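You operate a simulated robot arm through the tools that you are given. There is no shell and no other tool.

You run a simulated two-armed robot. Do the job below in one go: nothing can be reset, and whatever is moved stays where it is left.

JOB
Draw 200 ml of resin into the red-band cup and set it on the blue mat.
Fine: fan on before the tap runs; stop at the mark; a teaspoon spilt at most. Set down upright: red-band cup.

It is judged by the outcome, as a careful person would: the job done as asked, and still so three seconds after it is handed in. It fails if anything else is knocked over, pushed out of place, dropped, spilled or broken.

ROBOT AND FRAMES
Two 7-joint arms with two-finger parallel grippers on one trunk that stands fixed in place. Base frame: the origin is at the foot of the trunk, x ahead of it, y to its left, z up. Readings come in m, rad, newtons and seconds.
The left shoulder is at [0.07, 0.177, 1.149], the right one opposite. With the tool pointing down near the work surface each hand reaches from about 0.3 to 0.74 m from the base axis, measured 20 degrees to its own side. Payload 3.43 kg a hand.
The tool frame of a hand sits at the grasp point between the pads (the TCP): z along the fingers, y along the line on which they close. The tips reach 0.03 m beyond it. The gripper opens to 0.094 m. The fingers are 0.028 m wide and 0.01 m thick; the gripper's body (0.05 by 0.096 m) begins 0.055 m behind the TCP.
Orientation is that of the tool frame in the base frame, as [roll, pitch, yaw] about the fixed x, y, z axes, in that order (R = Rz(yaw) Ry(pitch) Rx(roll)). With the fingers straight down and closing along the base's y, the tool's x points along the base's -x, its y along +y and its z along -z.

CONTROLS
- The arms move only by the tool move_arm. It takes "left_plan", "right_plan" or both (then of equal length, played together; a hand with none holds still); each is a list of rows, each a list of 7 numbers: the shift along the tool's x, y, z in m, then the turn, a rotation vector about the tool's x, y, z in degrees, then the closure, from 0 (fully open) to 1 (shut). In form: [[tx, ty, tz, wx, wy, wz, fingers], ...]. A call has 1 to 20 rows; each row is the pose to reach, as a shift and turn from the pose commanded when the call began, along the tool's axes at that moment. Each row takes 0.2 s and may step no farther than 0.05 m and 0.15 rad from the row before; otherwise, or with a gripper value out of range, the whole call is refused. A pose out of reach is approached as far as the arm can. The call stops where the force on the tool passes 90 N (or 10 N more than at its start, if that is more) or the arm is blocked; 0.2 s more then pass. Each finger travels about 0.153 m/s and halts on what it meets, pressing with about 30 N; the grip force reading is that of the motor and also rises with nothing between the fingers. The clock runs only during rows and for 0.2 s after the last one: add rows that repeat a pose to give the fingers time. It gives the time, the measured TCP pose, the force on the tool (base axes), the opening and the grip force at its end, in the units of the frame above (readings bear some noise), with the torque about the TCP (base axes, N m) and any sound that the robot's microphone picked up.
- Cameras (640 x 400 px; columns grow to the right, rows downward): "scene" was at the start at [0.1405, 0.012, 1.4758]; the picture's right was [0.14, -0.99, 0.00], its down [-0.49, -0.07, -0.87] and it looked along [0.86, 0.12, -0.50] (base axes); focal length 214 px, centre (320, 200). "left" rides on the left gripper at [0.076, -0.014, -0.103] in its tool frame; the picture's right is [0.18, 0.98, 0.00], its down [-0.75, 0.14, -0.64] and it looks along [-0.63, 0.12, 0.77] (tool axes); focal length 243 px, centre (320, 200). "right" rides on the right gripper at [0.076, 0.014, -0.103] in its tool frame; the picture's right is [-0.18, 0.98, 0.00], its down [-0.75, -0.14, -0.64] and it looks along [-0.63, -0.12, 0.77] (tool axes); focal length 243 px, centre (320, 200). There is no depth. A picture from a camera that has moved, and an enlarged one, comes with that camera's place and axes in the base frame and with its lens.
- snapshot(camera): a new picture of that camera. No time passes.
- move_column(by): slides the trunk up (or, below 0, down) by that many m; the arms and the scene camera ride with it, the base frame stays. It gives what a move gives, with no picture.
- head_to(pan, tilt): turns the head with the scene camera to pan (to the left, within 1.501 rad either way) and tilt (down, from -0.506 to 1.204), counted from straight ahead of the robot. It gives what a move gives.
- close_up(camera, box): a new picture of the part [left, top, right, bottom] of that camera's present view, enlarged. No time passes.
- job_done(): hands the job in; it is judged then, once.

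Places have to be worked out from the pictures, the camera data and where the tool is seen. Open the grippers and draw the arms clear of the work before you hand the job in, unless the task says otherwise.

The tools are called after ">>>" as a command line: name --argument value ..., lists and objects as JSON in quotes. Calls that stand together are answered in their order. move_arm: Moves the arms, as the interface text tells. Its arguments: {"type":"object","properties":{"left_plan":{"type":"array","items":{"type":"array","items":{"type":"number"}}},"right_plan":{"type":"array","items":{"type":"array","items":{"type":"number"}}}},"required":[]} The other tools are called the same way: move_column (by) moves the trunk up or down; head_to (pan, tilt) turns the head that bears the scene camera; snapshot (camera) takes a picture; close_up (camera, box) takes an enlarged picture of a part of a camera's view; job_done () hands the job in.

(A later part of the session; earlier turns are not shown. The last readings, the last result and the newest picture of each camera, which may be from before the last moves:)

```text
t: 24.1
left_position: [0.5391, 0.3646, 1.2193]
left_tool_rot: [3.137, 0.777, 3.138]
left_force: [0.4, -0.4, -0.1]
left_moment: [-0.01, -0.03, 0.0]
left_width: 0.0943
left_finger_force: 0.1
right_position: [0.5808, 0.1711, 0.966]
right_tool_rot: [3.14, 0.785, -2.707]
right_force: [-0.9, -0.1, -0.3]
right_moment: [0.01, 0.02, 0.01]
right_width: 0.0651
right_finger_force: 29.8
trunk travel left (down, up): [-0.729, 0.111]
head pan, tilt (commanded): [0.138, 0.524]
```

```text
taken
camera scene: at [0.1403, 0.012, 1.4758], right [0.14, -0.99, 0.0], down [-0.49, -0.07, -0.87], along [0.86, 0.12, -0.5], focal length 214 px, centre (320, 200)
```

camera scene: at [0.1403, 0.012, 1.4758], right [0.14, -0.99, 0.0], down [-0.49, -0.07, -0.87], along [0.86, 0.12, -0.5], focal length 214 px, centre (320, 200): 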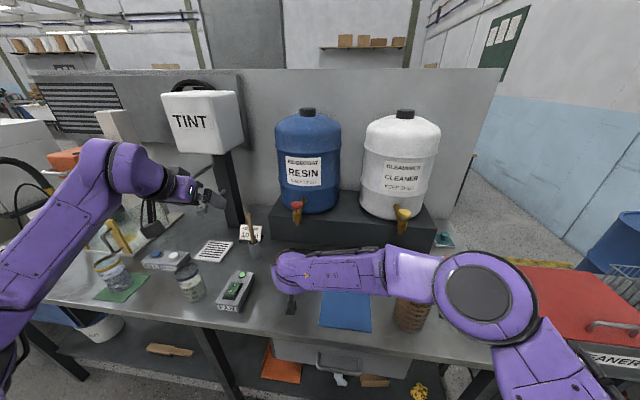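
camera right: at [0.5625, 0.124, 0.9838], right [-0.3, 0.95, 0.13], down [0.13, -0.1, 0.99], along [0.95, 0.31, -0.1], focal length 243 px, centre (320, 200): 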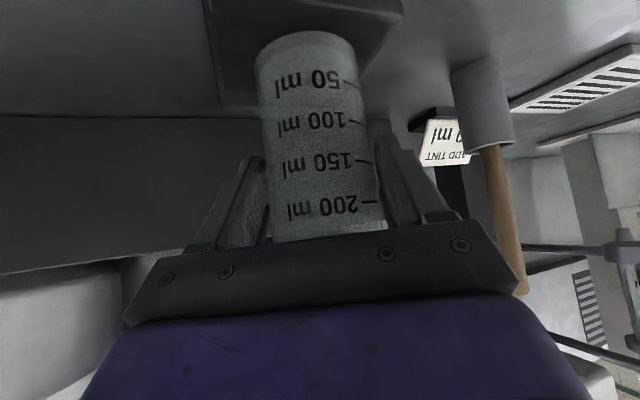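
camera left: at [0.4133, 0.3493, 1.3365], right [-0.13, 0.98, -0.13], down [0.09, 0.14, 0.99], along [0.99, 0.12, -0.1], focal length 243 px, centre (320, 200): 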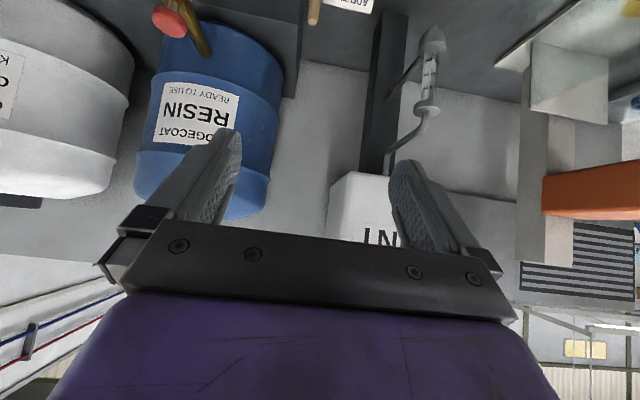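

Trunk is back down with the cup at [0.58, 0.17]. I carry it forward again under the spout (target TCP [0.706, 0.164, 0.966]).

>>> move_arm --right_plan '[[-0.0156, -0.0119, 0.0156, 0, 0, 0, 0.45], [-0.0312, -0.0238, 0.0312, 0, 0, 0, 0.45], [-0.0468, -0.0356, 0.0468, 0, 0, 0, 0.45], [-0.0624, -0.0475, 0.0624, 0, 0, 0, 0.45], [-0.078, -0.0594, 0.078, 0, 0, 0, 0.45], [-0.078, -0.0594, 0.078, 0, 0, 0, 0.45]]'

>>> close_up --camera "scene" --box '[250, 185, 350, 285]'

>>> snapshot --camera "right"

>>> snapshot --camera "left"

```text
t: 25.5
left_position: [0.5398, 0.364, 1.2171]
left_tool_rot: [3.137, 0.778, 3.139]
left_force: [0.4, 0.0, -0.7]
left_moment: [-0.02, 0.02, 0.03]
left_width: 0.094
left_finger_force: 0.1
right_position: [0.7037, 0.166, 0.9674]
right_tool_rot: [3.137, 0.791, -2.704]
right_force: [0.0, -0.9, -1.1]
right_moment: [0.0, 0.0, 0.02]
right_width: 0.065
right_finger_force: 29.8
right hand out of reach, approached as far as the arm can: row 5, 6
trunk travel left (down, up): [-0.729, 0.111]
head pan, tilt (commanded): [0.138, 0.524]
```

```text
4.00 times, centred on (300, 235) of scene
camera zoom: at [0.1406, 0.0119, 1.4758], right [0.14, -0.99, 0.0], down [-0.5, -0.07, -0.87], along [0.86, 0.12, -0.5], focal length 858 px, centre (400, 60)
```

zoom: 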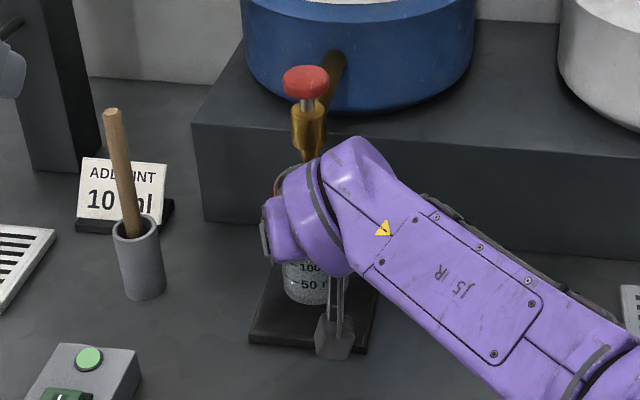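

```text
taken
camera right: at [0.585, 0.1247, 0.9861], right [-0.3, 0.94, 0.13], down [0.13, -0.1, 0.99], along [0.94, 0.32, -0.09], focal length 243 px, centre (320, 200)
```

right: 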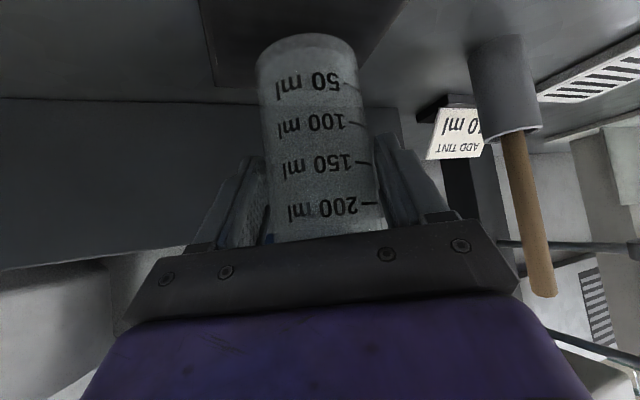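

```text
taken
camera left: at [0.4135, 0.3498, 1.2363], right [-0.13, 0.98, -0.13], down [0.09, 0.14, 0.99], along [0.99, 0.12, -0.1], focal length 243 px, centre (320, 200)
```

left: 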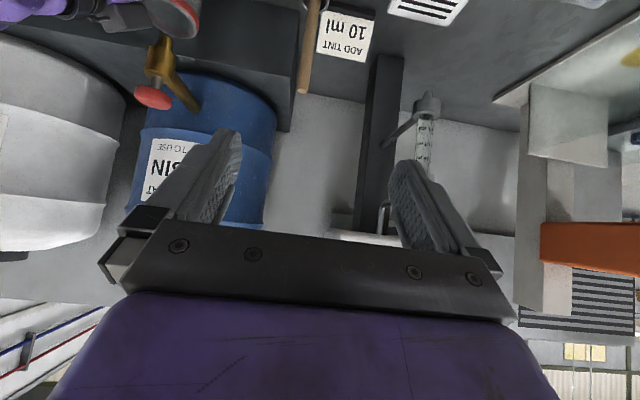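

Cup axis is now ≈[0.714, 0.170], under the spout. I lower in small steps towards the pad and watch the force.

>>> move_arm --right_plan '[[0.0035, 0, 0.0035, 0, 0, 0, 0.45], [0.007, 0, 0.007, 0, 0, 0, 0.45], [0.0106, 0, 0.0106, 0, 0, 0, 0.45], [0.0106, 0, 0.0106, 0, 0, 0, 0.45]]'

>>> close_up --camera "right" --box '[200, 0, 440, 150]'

>>> close_up --camera "scene" --box '[270, 210, 350, 290]'

```text
t: 26.5
left_position: [0.5385, 0.3659, 1.2175]
left_tool_rot: [3.136, 0.778, 3.138]
left_force: [-0.6, -0.5, -0.6]
left_moment: [0.01, 0.0, -0.02]
left_width: 0.094
left_finger_force: 0.0
right_position: [0.7021, 0.1653, 0.953]
right_tool_rot: [3.139, 0.788, -2.707]
right_force: [0.2, -0.6, -0.9]
right_moment: [0.01, 0.02, 0.03]
right_width: 0.0652
right_finger_force: 30.2
trunk travel left (down, up): [-0.729, 0.111]
head pan, tilt (commanded): [0.138, 0.524]
```

```text
2.67 times, centred on (320, 75) of right
camera zoom: at [0.5836, 0.1252, 0.9725], right [-0.3, 0.95, 0.13], down [0.13, -0.1, 0.99], along [0.95, 0.31, -0.1], focal length 647 px, centre (320, 533)
```

zoom: 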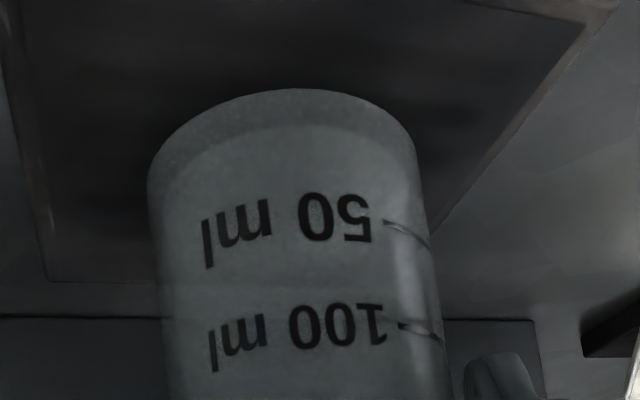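

```text
5.00 times, centred on (310, 250) of scene
camera zoom: at [0.1405, 0.0122, 1.4757], right [0.14, -0.99, 0.0], down [-0.5, -0.07, -0.87], along [0.86, 0.12, -0.5], focal length 1072 px, centre (370, -50)
```

zoom: 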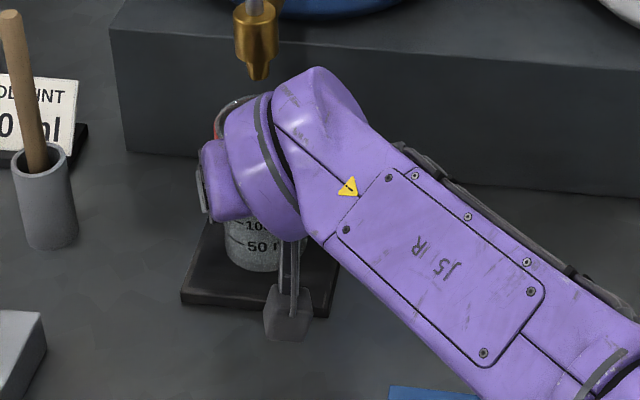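

No contact yet (cup base ≈18 mm above the table). I go on down in 2 mm steps.

>>> move_arm --right_plan '[[0.0014, 0, 0.0014, 0, 0, 0, 0.45], [0.0028, 0, 0.0028, 0, 0, 0, 0.45], [0.0035, 0, 0.0035, 0, 0, 0, 0.45], [0.0035, 0, 0.0035, 0, 0, 0, 0.45]]'

```text
t: 27.5
left_position: [0.5395, 0.3646, 1.2172]
left_tool_rot: [3.136, 0.779, 3.138]
left_force: [-0.2, -0.8, 0.1]
left_moment: [0.02, -0.01, -0.02]
left_width: 0.0939
left_finger_force: 0.0
right_position: [0.7008, 0.1655, 0.948]
right_tool_rot: [3.138, 0.786, -2.707]
right_force: [-0.2, -0.1, -0.5]
right_moment: [-0.03, -0.04, 0.03]
right_width: 0.065
right_finger_force: 30.4
trunk travel left (down, up): [-0.729, 0.111]
head pan, tilt (commanded): [0.138, 0.524]
```

Still no contact at 13 mm above the table level; pad thickness is about 10–12 mm, so I continue in 1 mm steps.

>>> move_arm --right_plan '[[0.0007, 0, 0.0007, 0, 0, 0, 0.45], [0.0014, 0, 0.0014, 0, 0, 0, 0.45], [0.0021, 0, 0.0021, 0, 0, 0, 0.45], [0.0021, 0, 0.0021, 0, 0, 0, 0.45]]'

>>> close_up --camera "right" --box '[200, 0, 440, 150]'

>>> close_up --camera "scene" --box '[285, 235, 345, 285]'

```text
t: 28.5
left_position: [0.5403, 0.3653, 1.217]
left_tool_rot: [3.136, 0.777, 3.138]
left_force: [-0.4, -0.1, 0.5]
left_moment: [-0.03, 0.01, 0.02]
left_width: 0.094
left_finger_force: 0.2
right_position: [0.7011, 0.1656, 0.9453]
right_tool_rot: [3.138, 0.786, -2.708]
right_force: [1.1, -0.4, 1.7]
right_moment: [-0.06, -0.04, 0.06]
right_width: 0.0652
right_finger_force: 29.6
trunk travel left (down, up): [-0.729, 0.111]
head pan, tilt (commanded): [0.138, 0.524]
```

```text
2.67 times, centred on (320, 75) of right
camera zoom: at [0.5829, 0.1245, 0.9652], right [-0.3, 0.95, 0.13], down [0.13, -0.1, 0.99], along [0.95, 0.31, -0.1], focal length 647 px, centre (320, 533)
```

zoom: 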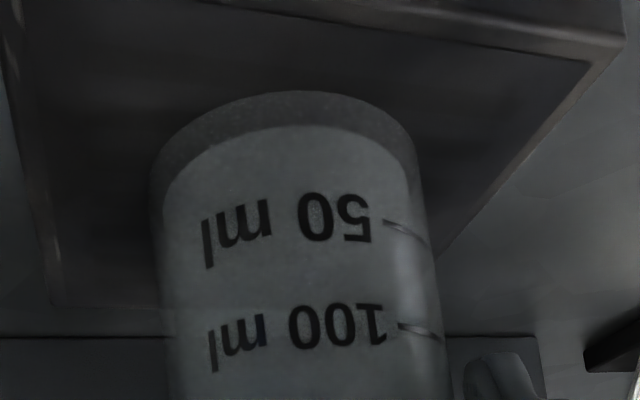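

```text
8.00 times, centred on (315, 260) of scene
camera zoom: at [0.1403, 0.012, 1.4758], right [0.14, -0.99, 0.0], down [-0.49, -0.07, -0.87], along [0.86, 0.12, -0.5], focal length 1716 px, centre (360, -280)
```

zoom: 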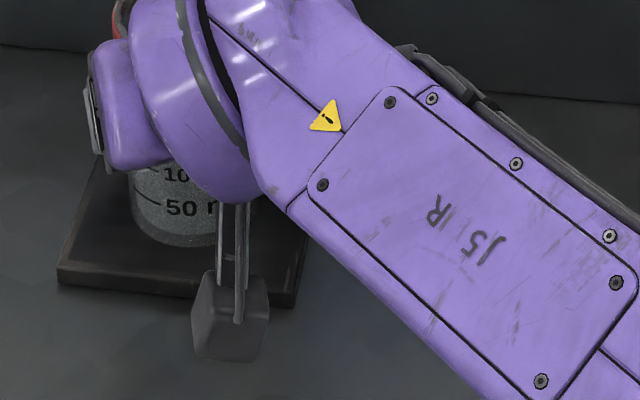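

Light contact (≈2 N) – the cup is standing on the pad, axis ≈[0.711, 0.170]. I open the fingers slowly and hold still.

>>> move_arm --right_plan '[[0, 0, 0, 0, 0, 0, 0.28], [0, 0, 0, 0, 0, 0, 0.22], [0, 0, 0, 0, 0, 0, 0.1], [0, 0, 0, 0, 0, 0, 0], [0, 0, 0, 0, 0, 0, 0]]'

>>> snapshot --camera "right"

```text
t: 29.7
left_position: [0.5397, 0.3661, 1.218]
left_tool_rot: [3.136, 0.779, 3.138]
left_force: [0.6, 1.3, -0.5]
left_moment: [0.05, -0.01, -0.01]
left_width: 0.0939
left_finger_force: 0.0
right_position: [0.702, 0.1654, 0.9454]
right_tool_rot: [3.137, 0.786, -2.707]
right_force: [-1.0, -0.3, 0.3]
right_moment: [-0.01, -0.04, 0.02]
right_width: 0.094
right_finger_force: 0.1
trunk travel left (down, up): [-0.729, 0.111]
head pan, tilt (commanded): [0.138, 0.524]
```

```text
taken
camera right: at [0.5829, 0.1246, 0.965], right [-0.3, 0.95, 0.13], down [0.13, -0.1, 0.99], along [0.95, 0.31, -0.1], focal length 243 px, centre (320, 200)
```

right: 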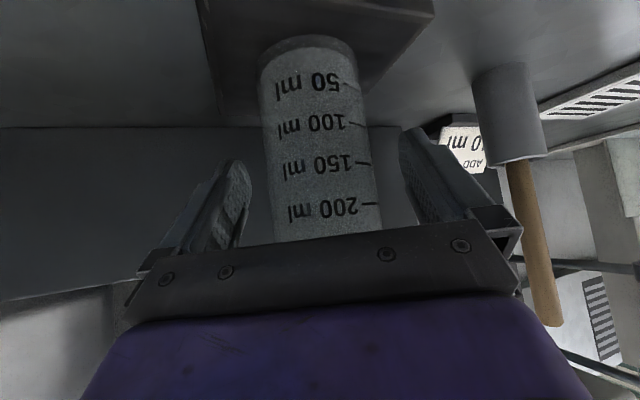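

Fingers are open and the cup stands freely. I back the right hand straight away horizontally by 0.11 m so its camera can look level at the cup's marks.

>>> move_arm --right_plan '[[0.015, 0, -0.015, 0, 0, 0, 0], [0.035, 0, -0.035, 0, 0, 0, 0], [0.056, 0, -0.056, 0, 0, 0, 0], [0.0778, 0, -0.0778, 0, 0, 0, 0], [0.0778, 0, -0.0778, 0, 0, 0, 0]]'

>>> snapshot --camera "right"

>>> snapshot --camera "scene"

>>> close_up --camera "scene" --box '[265, 185, 335, 285]'

```text
t: 30.9
left_position: [0.5402, 0.3652, 1.2165]
left_tool_rot: [3.137, 0.779, 3.138]
left_force: [1.0, -0.6, -0.2]
left_moment: [0.01, 0.0, 0.01]
left_width: 0.0936
left_finger_force: 0.0
right_position: [0.6029, 0.1195, 0.943]
right_tool_rot: [3.14, 0.785, -2.707]
right_force: [0.3, -0.5, -0.6]
right_moment: [0.0, 0.03, 0.01]
right_width: 0.0939
right_finger_force: 0.0
trunk travel left (down, up): [-0.729, 0.111]
head pan, tilt (commanded): [0.138, 0.524]
```

```text
taken
camera right: at [0.4841, 0.0797, 0.9628], right [-0.3, 0.95, 0.13], down [0.13, -0.1, 0.99], along [0.95, 0.31, -0.1], focal length 243 px, centre (320, 200)
```

right: 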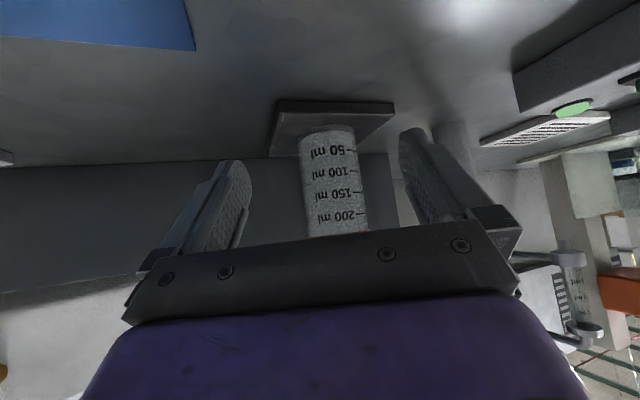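

```text
taken
camera scene: at [0.141, 0.0125, 1.4757], right [0.14, -0.99, 0.0], down [-0.5, -0.07, -0.87], along [0.86, 0.12, -0.5], focal length 214 px, centre (320, 200)
```

scene: 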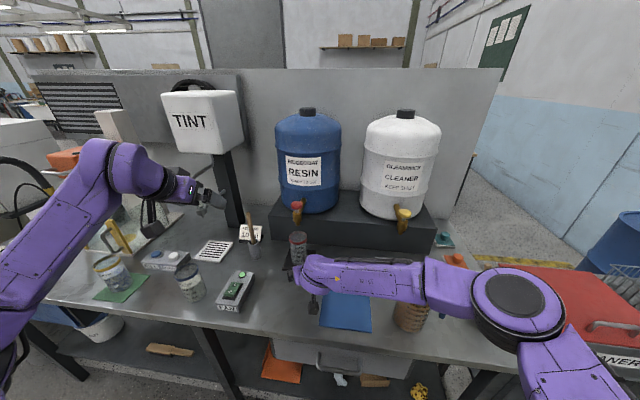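

```text
4.00 times, centred on (300, 235) of scene
camera zoom: at [0.141, 0.0125, 1.4757], right [0.14, -0.99, 0.0], down [-0.5, -0.07, -0.87], along [0.86, 0.12, -0.5], focal length 858 px, centre (400, 60)
```

zoom: 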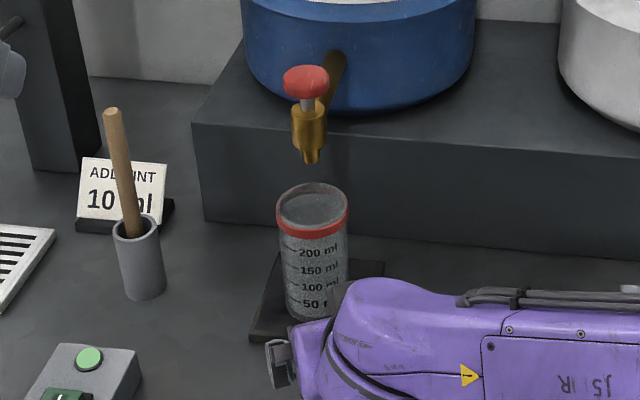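

The cup stands upright centred under the spout, and both the scene and right cameras can read its marks. Now I bring the left hand, fingers closed and tilted about 30°, to just above the red tap knob (knob top ≈[0.716, 0.169, 1.12]).

>>> move_arm --left_plan '[[-0.014, -0.0245, 0.0167, 0, 2, 0, 0.5], [-0.028, -0.049, 0.0334, 0, 4, 0, 1], [-0.042, -0.0735, 0.05, 0, 6, 0, 1], [-0.056, -0.098, 0.0668, 0, 8, 0, 1], [-0.07, -0.1225, 0.0834, 0, 10, 0, 1], [-0.0835, -0.147, 0.1, 0, 12, 0, 1], [-0.0974, -0.1715, 0.1168, 0, 14, 0, 1], [-0.1113, -0.196, 0.1335, 0, 14.6, 0, 1], [-0.1113, -0.196, 0.1335, 0, 14.6, 0, 1]]'

>>> snapshot --camera "scene"

>>> snapshot --camera "left"

>>> close_up --camera "scene" --box '[265, 170, 345, 285]'

```text
t: 32.9
left_position: [0.712, 0.1679, 1.1988]
left_tool_rot: [3.138, 0.524, 3.14]
left_force: [-0.5, -0.2, 0.0]
left_moment: [-0.01, 0.0, -0.04]
left_width: 0.0
left_finger_force: 29.8
right_position: [0.6026, 0.1215, 0.944]
right_tool_rot: [3.14, 0.785, -2.706]
right_force: [-0.2, 0.3, -0.7]
right_moment: [-0.03, -0.01, 0.02]
right_width: 0.0943
right_finger_force: 0.0
trunk travel left (down, up): [-0.729, 0.111]
head pan, tilt (commanded): [0.138, 0.524]
```

```text
taken
camera scene: at [0.1401, 0.0131, 1.4758], right [0.14, -0.99, 0.0], down [-0.49, -0.07, -0.87], along [0.86, 0.12, -0.5], focal length 214 px, centre (320, 200)
```

scene: 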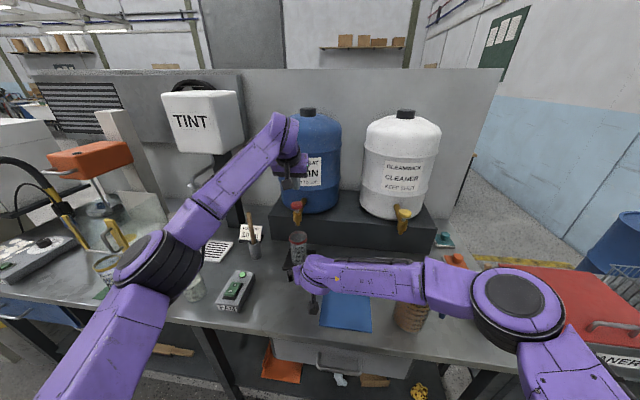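

```text
taken
camera left: at [0.5956, 0.1537, 1.2482], right [-0.16, 0.98, -0.09], down [0.33, 0.14, 0.93], along [0.93, 0.12, -0.35], focal length 243 px, centre (320, 200)
```

left: 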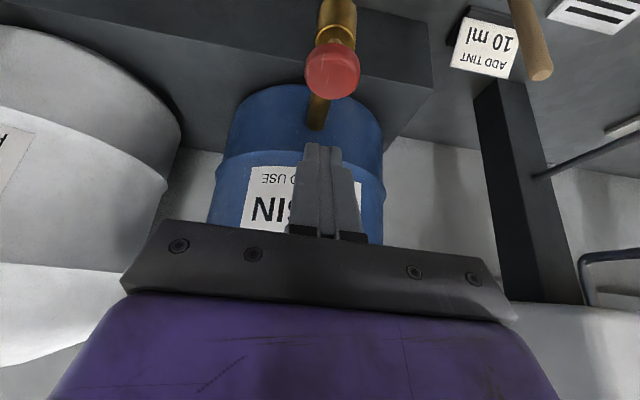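

```text
3.48 times, centred on (305, 228) of scene
camera zoom: at [0.1401, 0.0131, 1.4758], right [0.14, -0.99, 0.0], down [-0.49, -0.07, -0.87], along [0.86, 0.12, -0.5], focal length 746 px, centre (372, 104)
```

zoom: 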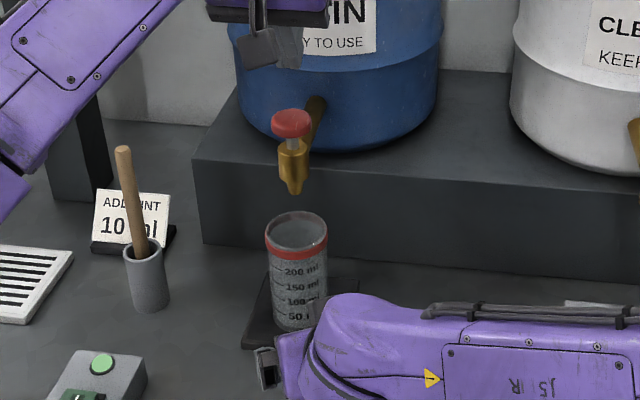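

The closed fingertips are directly above the knob (tip ≈1.166, knob top ≈1.12), and the scene camera still sees the cup. I lower 38 mm to just above the knob.

>>> move_arm --left_plan '[[0.0065, 0, 0.0113, 0, 0, 0, 1], [0.013, 0, 0.0225, 0, 0, 0, 1], [0.019, 0, 0.0329, 0, 0, 0, 1], [0.019, 0, 0.0329, 0, 0, 0, 1]]'

>>> close_up --camera "scene" --box '[280, 175, 330, 225]'

>>> close_up --camera "left" --box '[260, 20, 400, 180]'

```text
t: 33.9
left_position: [0.7146, 0.1681, 1.1608]
left_tool_rot: [3.137, 0.524, 3.138]
left_force: [0.6, -0.5, -0.1]
left_moment: [-0.02, 0.01, 0.0]
left_width: 0.0
left_finger_force: 30.2
right_position: [0.6038, 0.1209, 0.9441]
right_tool_rot: [3.139, 0.785, -2.707]
right_force: [0.2, 0.5, -0.1]
right_moment: [0.02, -0.01, 0.0]
right_width: 0.094
right_finger_force: 0.1
trunk travel left (down, up): [-0.729, 0.111]
head pan, tilt (commanded): [0.138, 0.524]
```

```text
8.00 times, centred on (305, 200) of scene
camera zoom: at [0.1404, 0.0119, 1.4758], right [0.14, -0.99, 0.0], down [-0.49, -0.07, -0.87], along [0.86, 0.12, -0.5], focal length 1716 px, centre (440, 200)
```

zoom: 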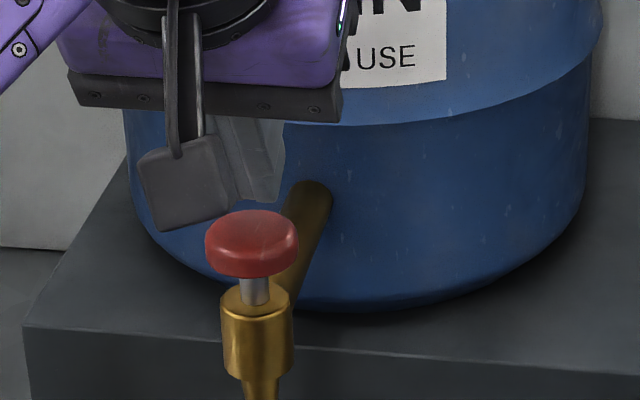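

```text
2.50 times, centred on (330, 100) of left
camera zoom: at [0.5961, 0.1532, 1.2109], right [-0.16, 0.98, -0.09], down [0.33, 0.14, 0.93], along [0.93, 0.12, -0.35], focal length 606 px, centre (295, 450)
```

zoom: 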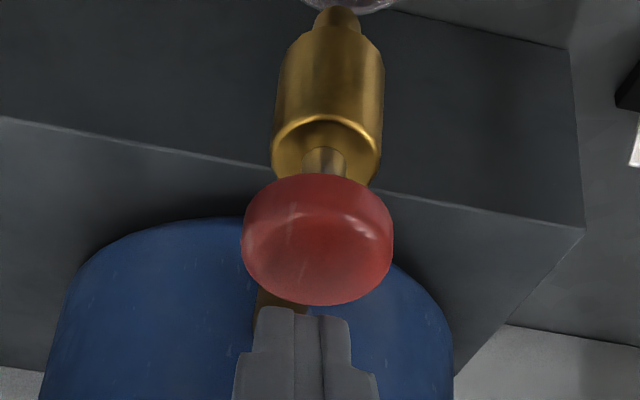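

The tips are about 8 mm above the knob and a few mm past its centre. I shift back 3 mm and lower to first contact (total 9 mm), then read force and level.

>>> move_arm --left_plan '[[0.0051, 0, 0.0028, 0, 0, 0, 1], [0.0071, 0, 0.0063, 0, 0, 0, 1]]'

>>> close_up --camera "scene" --box '[275, 180, 335, 280]'

>>> close_up --camera "right" --box '[270, 100, 410, 240]'

```text
t: 34.5
left_position: [0.7106, 0.1698, 1.1526]
left_tool_rot: [3.138, 0.522, 3.138]
left_force: [0.0, 0.6, 0.1]
left_moment: [0.02, -0.01, -0.05]
left_width: 0.0001
left_finger_force: 30.3
right_position: [0.6033, 0.1212, 0.9443]
right_tool_rot: [3.136, 0.785, -2.708]
right_force: [0.3, -0.2, -0.2]
right_moment: [0.01, -0.01, 0.01]
right_width: 0.0942
right_finger_force: 0.3
trunk travel left (down, up): [-0.729, 0.111]
head pan, tilt (commanded): [0.138, 0.524]
```

```text
4.00 times, centred on (305, 230) of scene
camera zoom: at [0.1406, 0.0119, 1.4758], right [0.14, -0.99, 0.0], down [-0.5, -0.07, -0.87], along [0.86, 0.12, -0.5], focal length 858 px, centre (380, 80)
```

zoom: 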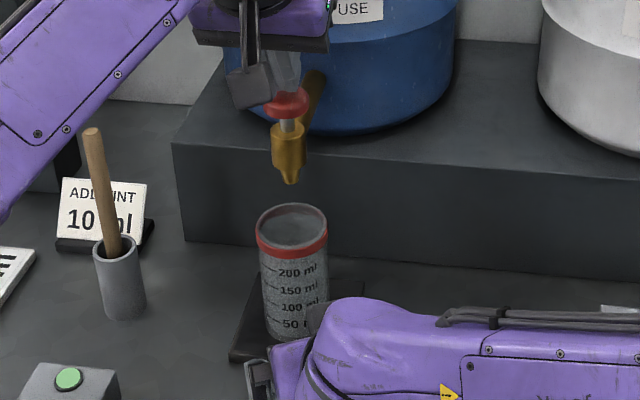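

```text
2.86 times, centred on (340, 170) of right
camera zoom: at [0.484, 0.0797, 0.9631], right [-0.3, 0.95, 0.13], down [0.13, -0.1, 0.99], along [0.95, 0.31, -0.1], focal length 693 px, centre (263, 286)
```

zoom: 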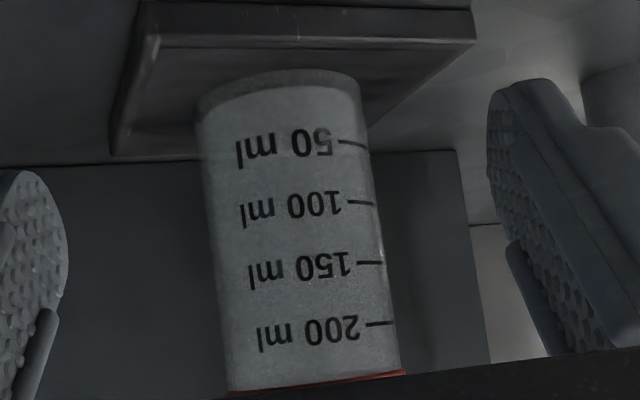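

Fingers are touching or nearly touching the knob, no force yet, cup still empty. I press 4 mm further in 2 mm steps.

>>> move_arm --left_plan '[[0.001, 0, 0.0017, 0, 0, 0, 1], [0.002, 0, 0.0035, 0, 0, 0, 1]]'

>>> close_up --camera "scene" --box '[275, 180, 335, 280]'

```text
t: 35.1
left_position: [0.7095, 0.1692, 1.1483]
left_tool_rot: [3.137, 0.523, 3.141]
left_force: [0.3, 0.2, 1.9]
left_moment: [0.02, -0.02, -0.05]
left_width: 0.0
left_finger_force: 30.4
right_position: [0.6027, 0.1199, 0.9459]
right_tool_rot: [3.139, 0.784, -2.706]
right_force: [-0.3, -0.4, -0.7]
right_moment: [0.01, 0.0, 0.02]
right_width: 0.0939
right_finger_force: 0.0
trunk travel left (down, up): [-0.729, 0.111]
head pan, tilt (commanded): [0.138, 0.524]
```

```text
4.00 times, centred on (305, 230) of scene
camera zoom: at [0.1404, 0.0119, 1.4758], right [0.14, -0.99, 0.0], down [-0.49, -0.07, -0.87], along [0.86, 0.12, -0.5], focal length 858 px, centre (380, 80)
```

zoom: 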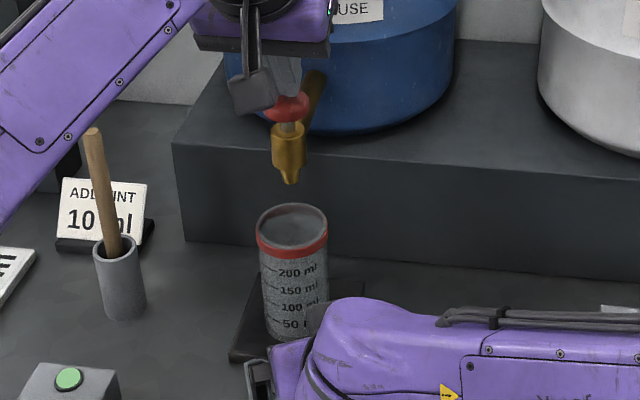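

The knob is now depressing on a soft spring (≈2 N), with no flow yet. I press another 3 mm.

>>> move_arm --left_plan '[[0.0015, 0, 0.0026, 0, 0, 0, 1]]'

>>> close_up --camera "scene" --box '[275, 180, 335, 280]'

```text
t: 35.5
left_position: [0.7091, 0.1685, 1.1482]
left_tool_rot: [3.138, 0.525, 3.138]
left_force: [-1.6, 0.5, 2.8]
left_moment: [-0.03, 0.07, -0.05]
left_width: 0.0001
left_finger_force: 29.8
right_position: [0.6025, 0.1215, 0.9442]
right_tool_rot: [3.139, 0.785, -2.706]
right_force: [0.1, -0.3, 1.2]
right_moment: [-0.02, -0.01, 0.02]
right_width: 0.0941
right_finger_force: 0.1
trunk travel left (down, up): [-0.729, 0.111]
head pan, tilt (commanded): [0.138, 0.524]
```

```text
4.00 times, centred on (305, 230) of scene
camera zoom: at [0.1397, 0.0118, 1.4759], right [0.14, -0.99, 0.0], down [-0.49, -0.07, -0.87], along [0.86, 0.12, -0.5], focal length 858 px, centre (380, 80)
```

zoom: 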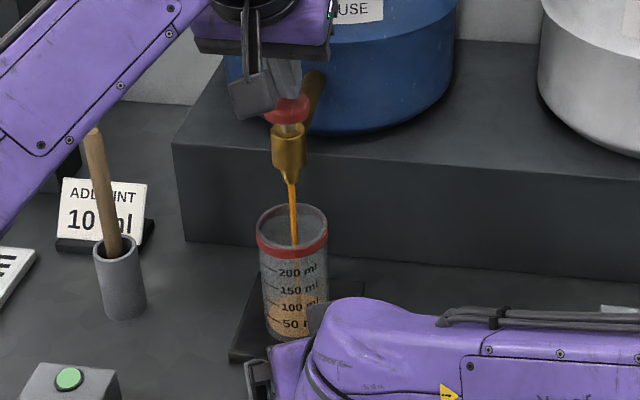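

The tap is running into the cup. I check the level right now (no time passes).

>>> close_up --camera "right" --box '[270, 100, 410, 240]'

>>> close_up --camera "scene" --box '[285, 220, 325, 270]'

```text
2.86 times, centred on (340, 170) of right
camera zoom: at [0.4834, 0.0797, 0.9635], right [-0.3, 0.95, 0.13], down [0.13, -0.1, 0.99], along [0.95, 0.31, -0.1], focal length 693 px, centre (263, 286)
```

zoom: 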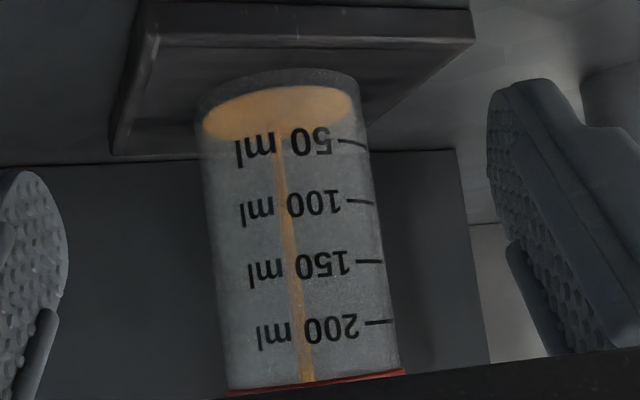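

```text
8.00 times, centred on (305, 245) of scene
camera zoom: at [0.1397, 0.0118, 1.4759], right [0.14, -0.99, 0.0], down [-0.49, -0.07, -0.87], along [0.86, 0.12, -0.5], focal length 1716 px, centre (440, -160)
```

zoom: 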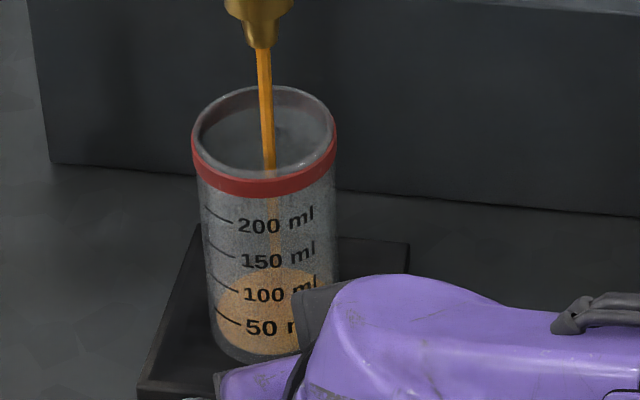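

The surface is only just above the bottom of the cup so far (a few ml). I hold the knob for a short call of 0.4 s to measure the flow rate.

>>> move_arm --left_plan '[[0, 0, 0, 0, 0, 0, 1]]'

>>> close_up --camera "right" --box '[270, 100, 410, 240]'

>>> close_up --camera "scene" --box '[285, 220, 325, 270]'

```text
t: 35.9
left_position: [0.7094, 0.1691, 1.1461]
left_tool_rot: [3.138, 0.524, 3.137]
left_force: [-1.8, 0.2, 2.7]
left_moment: [-0.02, 0.03, 0.0]
left_width: 0.0001
left_finger_force: 30.6
right_position: [0.6028, 0.1208, 0.9444]
right_tool_rot: [3.139, 0.786, -2.706]
right_force: [-0.9, 0.2, 0.0]
right_moment: [0.01, 0.01, 0.0]
right_width: 0.094
right_finger_force: 0.1
trunk travel left (down, up): [-0.729, 0.111]
head pan, tilt (commanded): [0.138, 0.524]
```

```text
2.86 times, centred on (340, 170) of right
camera zoom: at [0.4834, 0.0797, 0.9634], right [-0.3, 0.95, 0.13], down [0.13, -0.1, 0.99], along [0.95, 0.31, -0.1], focal length 693 px, centre (263, 286)
```

zoom: 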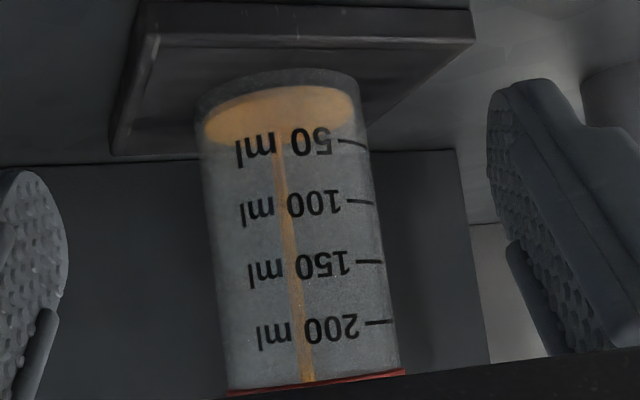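

```text
8.00 times, centred on (305, 245) of scene
camera zoom: at [0.1397, 0.0118, 1.4758], right [0.14, -0.99, 0.0], down [-0.49, -0.07, -0.87], along [0.86, 0.12, -0.5], focal length 1716 px, centre (440, -160)
```

zoom: 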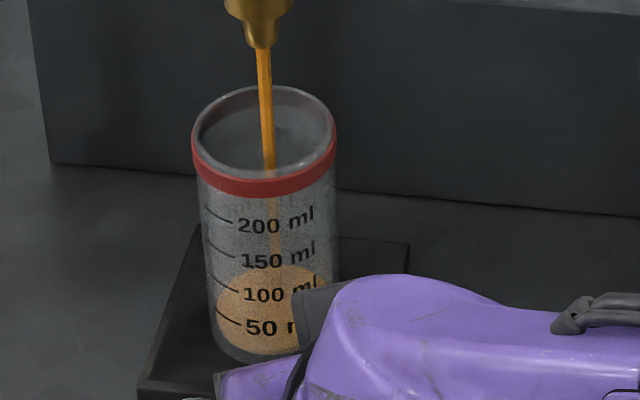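

Flow is slow (a few ml per 0.4 s) and lands inside the cup. I hold for 2.6 s to measure the rate better.

>>> move_arm --left_plan '[[0, 0, 0, 0, 0, 0, 1], [0, 0, 0, 0, 0, 0, 1], [0, 0, 0, 0, 0, 0, 1], [0, 0, 0, 0, 0, 0, 1], [0, 0, 0, 0, 0, 0, 1], [0, 0, 0, 0, 0, 0, 1], [0, 0, 0, 0, 0, 0, 1], [0, 0, 0, 0, 0, 0, 1], [0, 0, 0, 0, 0, 0, 1], [0, 0, 0, 0, 0, 0, 1], [0, 0, 0, 0, 0, 0, 1], [0, 0, 0, 0, 0, 0, 1]]'

>>> close_up --camera "right" --box '[270, 100, 410, 240]'

>>> close_up --camera "scene" --box '[285, 220, 325, 270]'

```text
t: 38.5
left_position: [0.7087, 0.1689, 1.1472]
left_tool_rot: [3.139, 0.522, 3.137]
left_force: [-1.5, 0.4, 2.4]
left_moment: [0.03, 0.04, 0.01]
left_width: 0.0002
left_finger_force: 29.9
right_position: [0.6033, 0.1199, 0.9445]
right_tool_rot: [3.138, 0.785, -2.705]
right_force: [0.5, 0.4, -0.5]
right_moment: [-0.03, 0.0, 0.01]
right_width: 0.0937
right_finger_force: 0.1
trunk travel left (down, up): [-0.729, 0.111]
head pan, tilt (commanded): [0.138, 0.524]
```

```text
2.86 times, centred on (340, 170) of right
camera zoom: at [0.4835, 0.0796, 0.9634], right [-0.3, 0.95, 0.13], down [0.13, -0.1, 0.99], along [0.95, 0.31, -0.1], focal length 693 px, centre (263, 286)
```

zoom: 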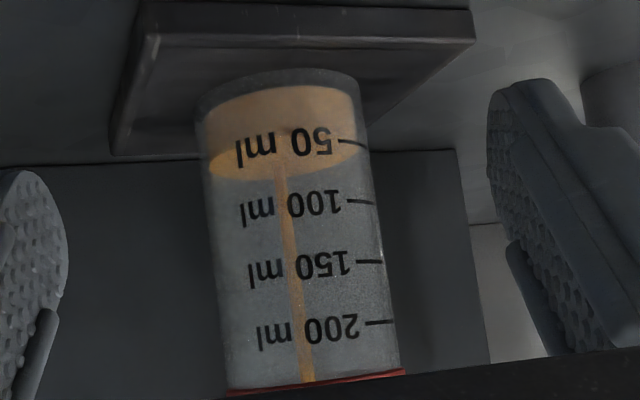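

```text
8.00 times, centred on (305, 245) of scene
camera zoom: at [0.1398, 0.0117, 1.4758], right [0.14, -0.99, 0.0], down [-0.49, -0.07, -0.87], along [0.86, 0.12, -0.5], focal length 1716 px, centre (440, -160)
```

zoom: 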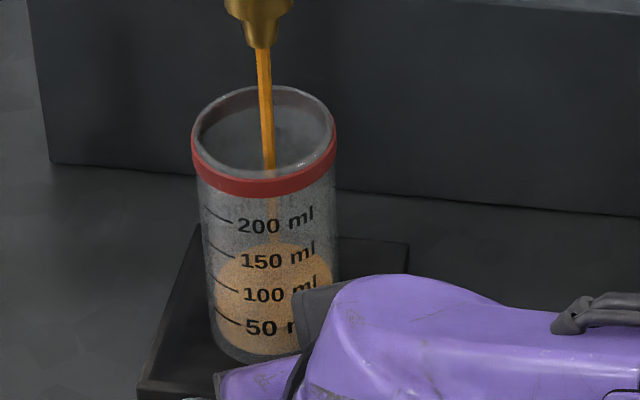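

The level is rising steadily. I zoom in to read it against the 50 ml tick.

>>> close_up --camera "right" --box '[305, 120, 365, 180]'

```text
6.67 times, centred on (335, 150) of right
camera zoom: at [0.4835, 0.0796, 0.9634], right [-0.3, 0.95, 0.13], down [0.13, -0.1, 0.99], along [0.95, 0.31, -0.1], focal length 1618 px, centre (220, 533)
```

zoom: 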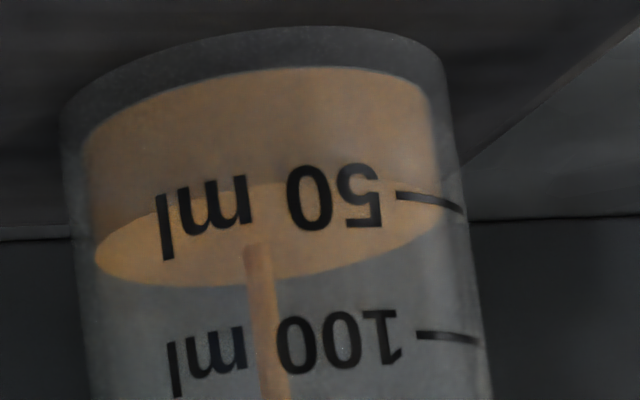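

The surface sits about at the 50 ml tick (≈48 ml), so the flow is ≈15 ml/s. I hold another 4.2 s, which should bring it to about 110 ml.

>>> move_arm --left_plan '[[0, 0, 0, 0, 0, 0, 1], [0, 0, 0, 0, 0, 0, 1], [0, 0, 0, 0, 0, 0, 1], [0, 0, 0, 0, 0, 0, 1], [0, 0, 0, 0, 0, 0, 1], [0, 0, 0, 0, 0, 0, 1], [0, 0, 0, 0, 0, 0, 1], [0, 0, 0, 0, 0, 0, 1], [0, 0, 0, 0, 0, 0, 1], [0, 0, 0, 0, 0, 0, 1], [0, 0, 0, 0, 0, 0, 1], [0, 0, 0, 0, 0, 0, 1], [0, 0, 0, 0, 0, 0, 1], [0, 0, 0, 0, 0, 0, 1], [0, 0, 0, 0, 0, 0, 1], [0, 0, 0, 0, 0, 0, 1], [0, 0, 0, 0, 0, 0, 1], [0, 0, 0, 0, 0, 0, 1], [0, 0, 0, 0, 0, 0, 1], [0, 0, 0, 0, 0, 0, 1]]'

>>> close_up --camera "right" --box '[290, 125, 390, 235]'

>>> close_up --camera "scene" --box '[275, 180, 335, 280]'

```text
t: 42.7
left_position: [0.7098, 0.1671, 1.1467]
left_tool_rot: [3.138, 0.524, 3.138]
left_force: [-1.1, 0.2, 3.4]
left_moment: [0.01, -0.02, -0.02]
left_width: 0.0001
left_finger_force: 30.0
right_position: [0.6019, 0.1199, 0.9451]
right_tool_rot: [3.139, 0.785, -2.708]
right_force: [0.4, 0.3, -0.3]
right_moment: [0.0, 0.02, 0.0]
right_width: 0.0941
right_finger_force: 0.1
trunk travel left (down, up): [-0.729, 0.111]
head pan, tilt (commanded): [0.138, 0.524]
```

```text
3.64 times, centred on (340, 180) of right
camera zoom: at [0.4835, 0.0796, 0.9634], right [-0.3, 0.95, 0.13], down [0.13, -0.1, 0.99], along [0.95, 0.31, -0.1], focal length 882 px, centre (247, 273)
```

zoom: 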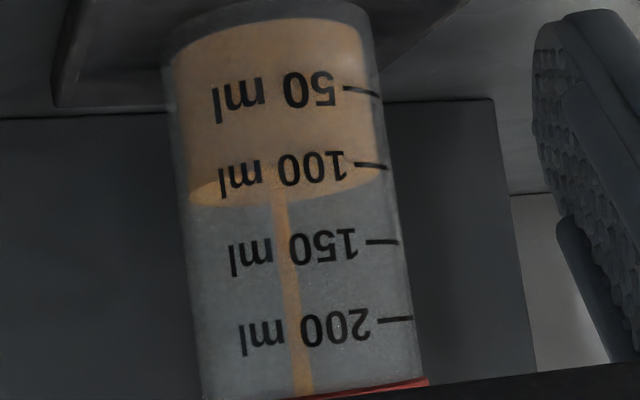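

```text
4.00 times, centred on (305, 230) of scene
camera zoom: at [0.1399, 0.0117, 1.4758], right [0.14, -0.99, 0.0], down [-0.49, -0.07, -0.87], along [0.86, 0.12, -0.5], focal length 858 px, centre (380, 80)
```

zoom: 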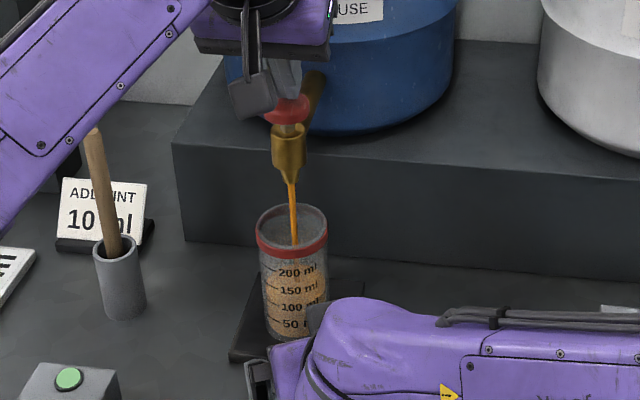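

I zoom in to read the level against the 100 ml tick.

>>> close_up --camera "right" --box '[310, 145, 370, 205]'

```text
6.67 times, centred on (340, 175) of right
camera zoom: at [0.4835, 0.0796, 0.9634], right [-0.3, 0.95, 0.13], down [0.13, -0.1, 0.99], along [0.95, 0.31, -0.1], focal length 1618 px, centre (187, 367)
```

zoom: 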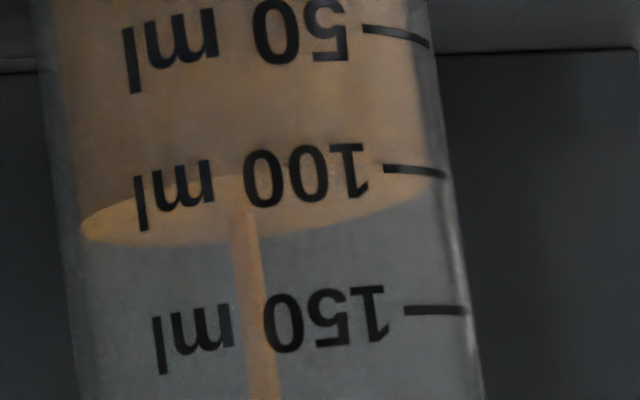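

About 101 ml, so the rate is ≈12.6 ml/s. Another 4.2 s hold should bring it to about 154 ml.

>>> move_arm --left_plan '[[0, 0, 0, 0, 0, 0, 1], [0, 0, 0, 0, 0, 0, 1], [0, 0, 0, 0, 0, 0, 1], [0, 0, 0, 0, 0, 0, 1], [0, 0, 0, 0, 0, 0, 1], [0, 0, 0, 0, 0, 0, 1], [0, 0, 0, 0, 0, 0, 1], [0, 0, 0, 0, 0, 0, 1], [0, 0, 0, 0, 0, 0, 1], [0, 0, 0, 0, 0, 0, 1], [0, 0, 0, 0, 0, 0, 1], [0, 0, 0, 0, 0, 0, 1], [0, 0, 0, 0, 0, 0, 1], [0, 0, 0, 0, 0, 0, 1], [0, 0, 0, 0, 0, 0, 1], [0, 0, 0, 0, 0, 0, 1], [0, 0, 0, 0, 0, 0, 1], [0, 0, 0, 0, 0, 0, 1], [0, 0, 0, 0, 0, 0, 1], [0, 0, 0, 0, 0, 0, 1]]'

>>> close_up --camera "right" --box '[310, 170, 370, 230]'

>>> close_up --camera "scene" --box '[285, 220, 325, 270]'

```text
t: 46.9
left_position: [0.7098, 0.168, 1.1457]
left_tool_rot: [3.138, 0.523, 3.138]
left_force: [-0.6, -0.4, 2.6]
left_moment: [0.02, 0.04, 0.03]
left_width: 0.0
left_finger_force: 29.9
right_position: [0.602, 0.1198, 0.9447]
right_tool_rot: [3.138, 0.784, -2.707]
right_force: [-0.4, -0.6, -0.9]
right_moment: [0.02, -0.02, -0.01]
right_width: 0.0939
right_finger_force: 0.1
trunk travel left (down, up): [-0.729, 0.111]
head pan, tilt (commanded): [0.138, 0.524]
```

```text
6.67 times, centred on (340, 200) of right
camera zoom: at [0.4835, 0.0796, 0.9634], right [-0.3, 0.95, 0.13], down [0.13, -0.1, 0.99], along [0.95, 0.31, -0.1], focal length 1618 px, centre (187, 200)
```

zoom: 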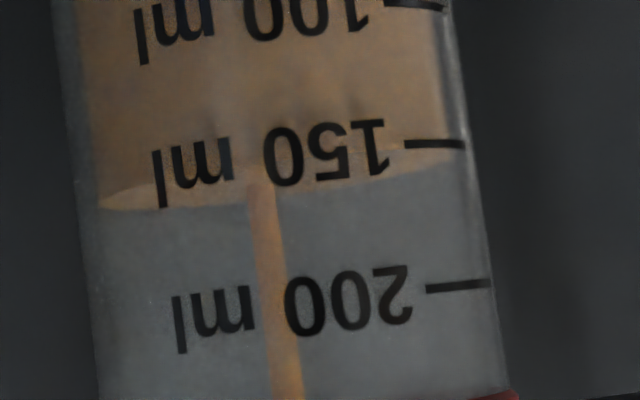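

```text
8.00 times, centred on (305, 245) of scene
camera zoom: at [0.1399, 0.0117, 1.4758], right [0.14, -0.99, 0.0], down [-0.49, -0.07, -0.87], along [0.86, 0.12, -0.5], focal length 1716 px, centre (440, -160)
```

zoom: 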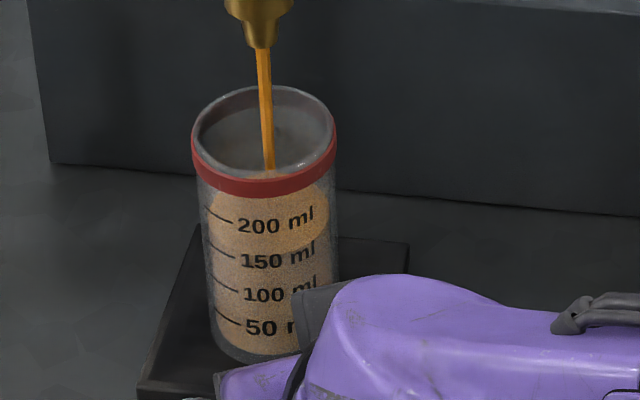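

Level is at about 154 ml, matching the 12.6 ml/s estimate. I hold 2.2 s more, aiming for about 182 ml.

>>> move_arm --left_plan '[[0, 0, 0, 0, 0, 0, 1], [0, 0, 0, 0, 0, 0, 1], [0, 0, 0, 0, 0, 0, 1], [0, 0, 0, 0, 0, 0, 1], [0, 0, 0, 0, 0, 0, 1], [0, 0, 0, 0, 0, 0, 1], [0, 0, 0, 0, 0, 0, 1], [0, 0, 0, 0, 0, 0, 1], [0, 0, 0, 0, 0, 0, 1], [0, 0, 0, 0, 0, 0, 1]]'

>>> close_up --camera "right" --box '[310, 175, 370, 235]'

>>> close_up --camera "scene" --box '[285, 220, 325, 270]'

```text
t: 49.1
left_position: [0.7094, 0.1692, 1.1469]
left_tool_rot: [3.137, 0.524, 3.139]
left_force: [-1.1, 0.0, 3.0]
left_moment: [0.0, 0.04, -0.04]
left_width: 0.0001
left_finger_force: 29.9
right_position: [0.6023, 0.1202, 0.9442]
right_tool_rot: [3.139, 0.784, -2.709]
right_force: [0.2, 0.5, 0.2]
right_moment: [-0.01, 0.01, -0.03]
right_width: 0.0941
right_finger_force: 0.1
trunk travel left (down, up): [-0.729, 0.111]
head pan, tilt (commanded): [0.138, 0.524]
```

```text
6.67 times, centred on (340, 205) of right
camera zoom: at [0.4835, 0.0796, 0.9634], right [-0.3, 0.95, 0.13], down [0.13, -0.1, 0.99], along [0.95, 0.31, -0.1], focal length 1618 px, centre (187, 167)
```

zoom: 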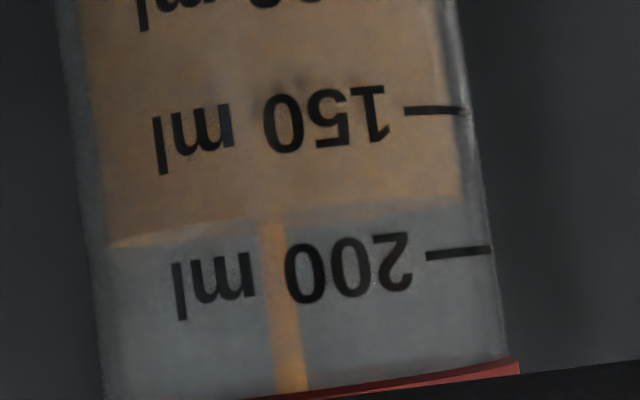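

```text
8.00 times, centred on (305, 245) of scene
camera zoom: at [0.1399, 0.0117, 1.4758], right [0.14, -0.99, 0.0], down [-0.49, -0.07, -0.87], along [0.86, 0.12, -0.5], focal length 1716 px, centre (440, -160)
```

zoom: 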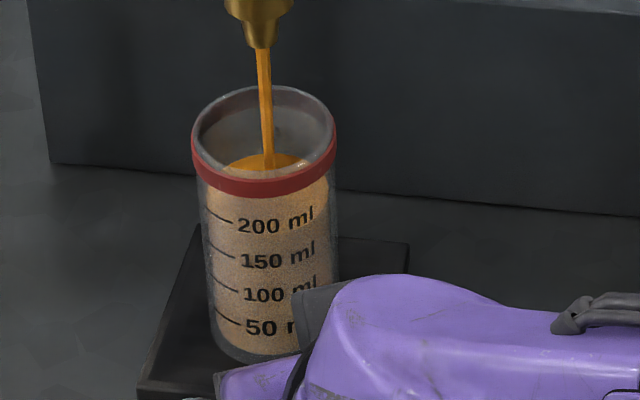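

Level reads ≈182 ml, as predicted. I hold only 0.8 s more (≈10 ml) and read again before closing.

>>> move_arm --left_plan '[[0, 0, 0, 0, 0, 0, 1], [0, 0, 0, 0, 0, 0, 1], [0, 0, 0, 0, 0, 0, 1]]'

>>> close_up --camera "right" --box '[310, 175, 370, 235]'

>>> close_up --camera "scene" --box '[290, 225, 320, 255]'

```text
t: 49.9
left_position: [0.7092, 0.1689, 1.146]
left_tool_rot: [3.138, 0.525, 3.138]
left_force: [-1.1, -0.1, 3.1]
left_moment: [-0.05, -0.01, 0.01]
left_width: 0.0
left_finger_force: 29.9
right_position: [0.6034, 0.1204, 0.9435]
right_tool_rot: [3.138, 0.787, -2.706]
right_force: [0.4, 0.4, 0.5]
right_moment: [0.01, 0.0, 0.01]
right_width: 0.0938
right_finger_force: 0.0
trunk travel left (down, up): [-0.729, 0.111]
head pan, tilt (commanded): [0.138, 0.524]
```

```text
6.67 times, centred on (340, 205) of right
camera zoom: at [0.4835, 0.0796, 0.9634], right [-0.3, 0.95, 0.13], down [0.13, -0.1, 0.99], along [0.95, 0.31, -0.1], focal length 1618 px, centre (187, 167)
```

zoom: 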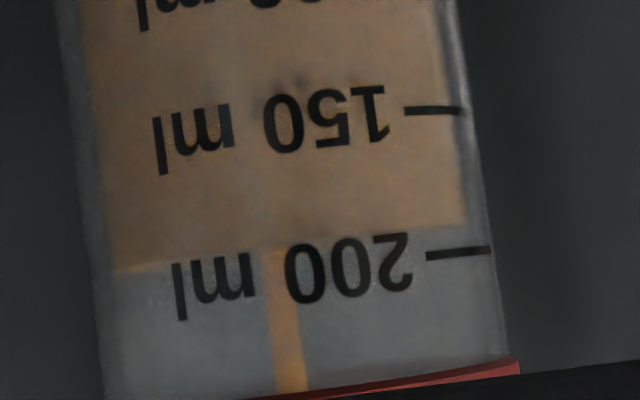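

```text
13.33 times, centred on (305, 240) of scene
camera zoom: at [0.1399, 0.0117, 1.4758], right [0.14, -0.99, 0.0], down [-0.49, -0.07, -0.87], along [0.86, 0.12, -0.5], focal length 2860 px, centre (520, -333)
```

zoom: 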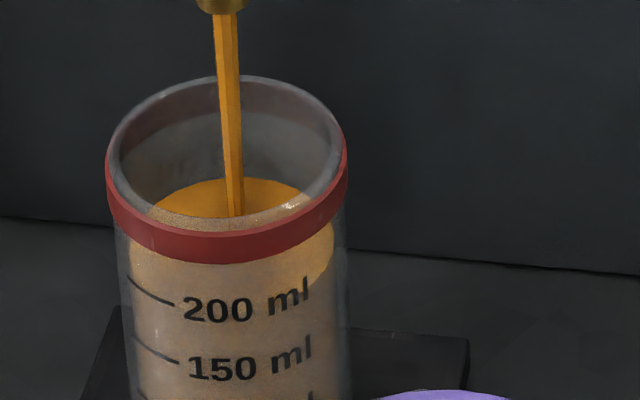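

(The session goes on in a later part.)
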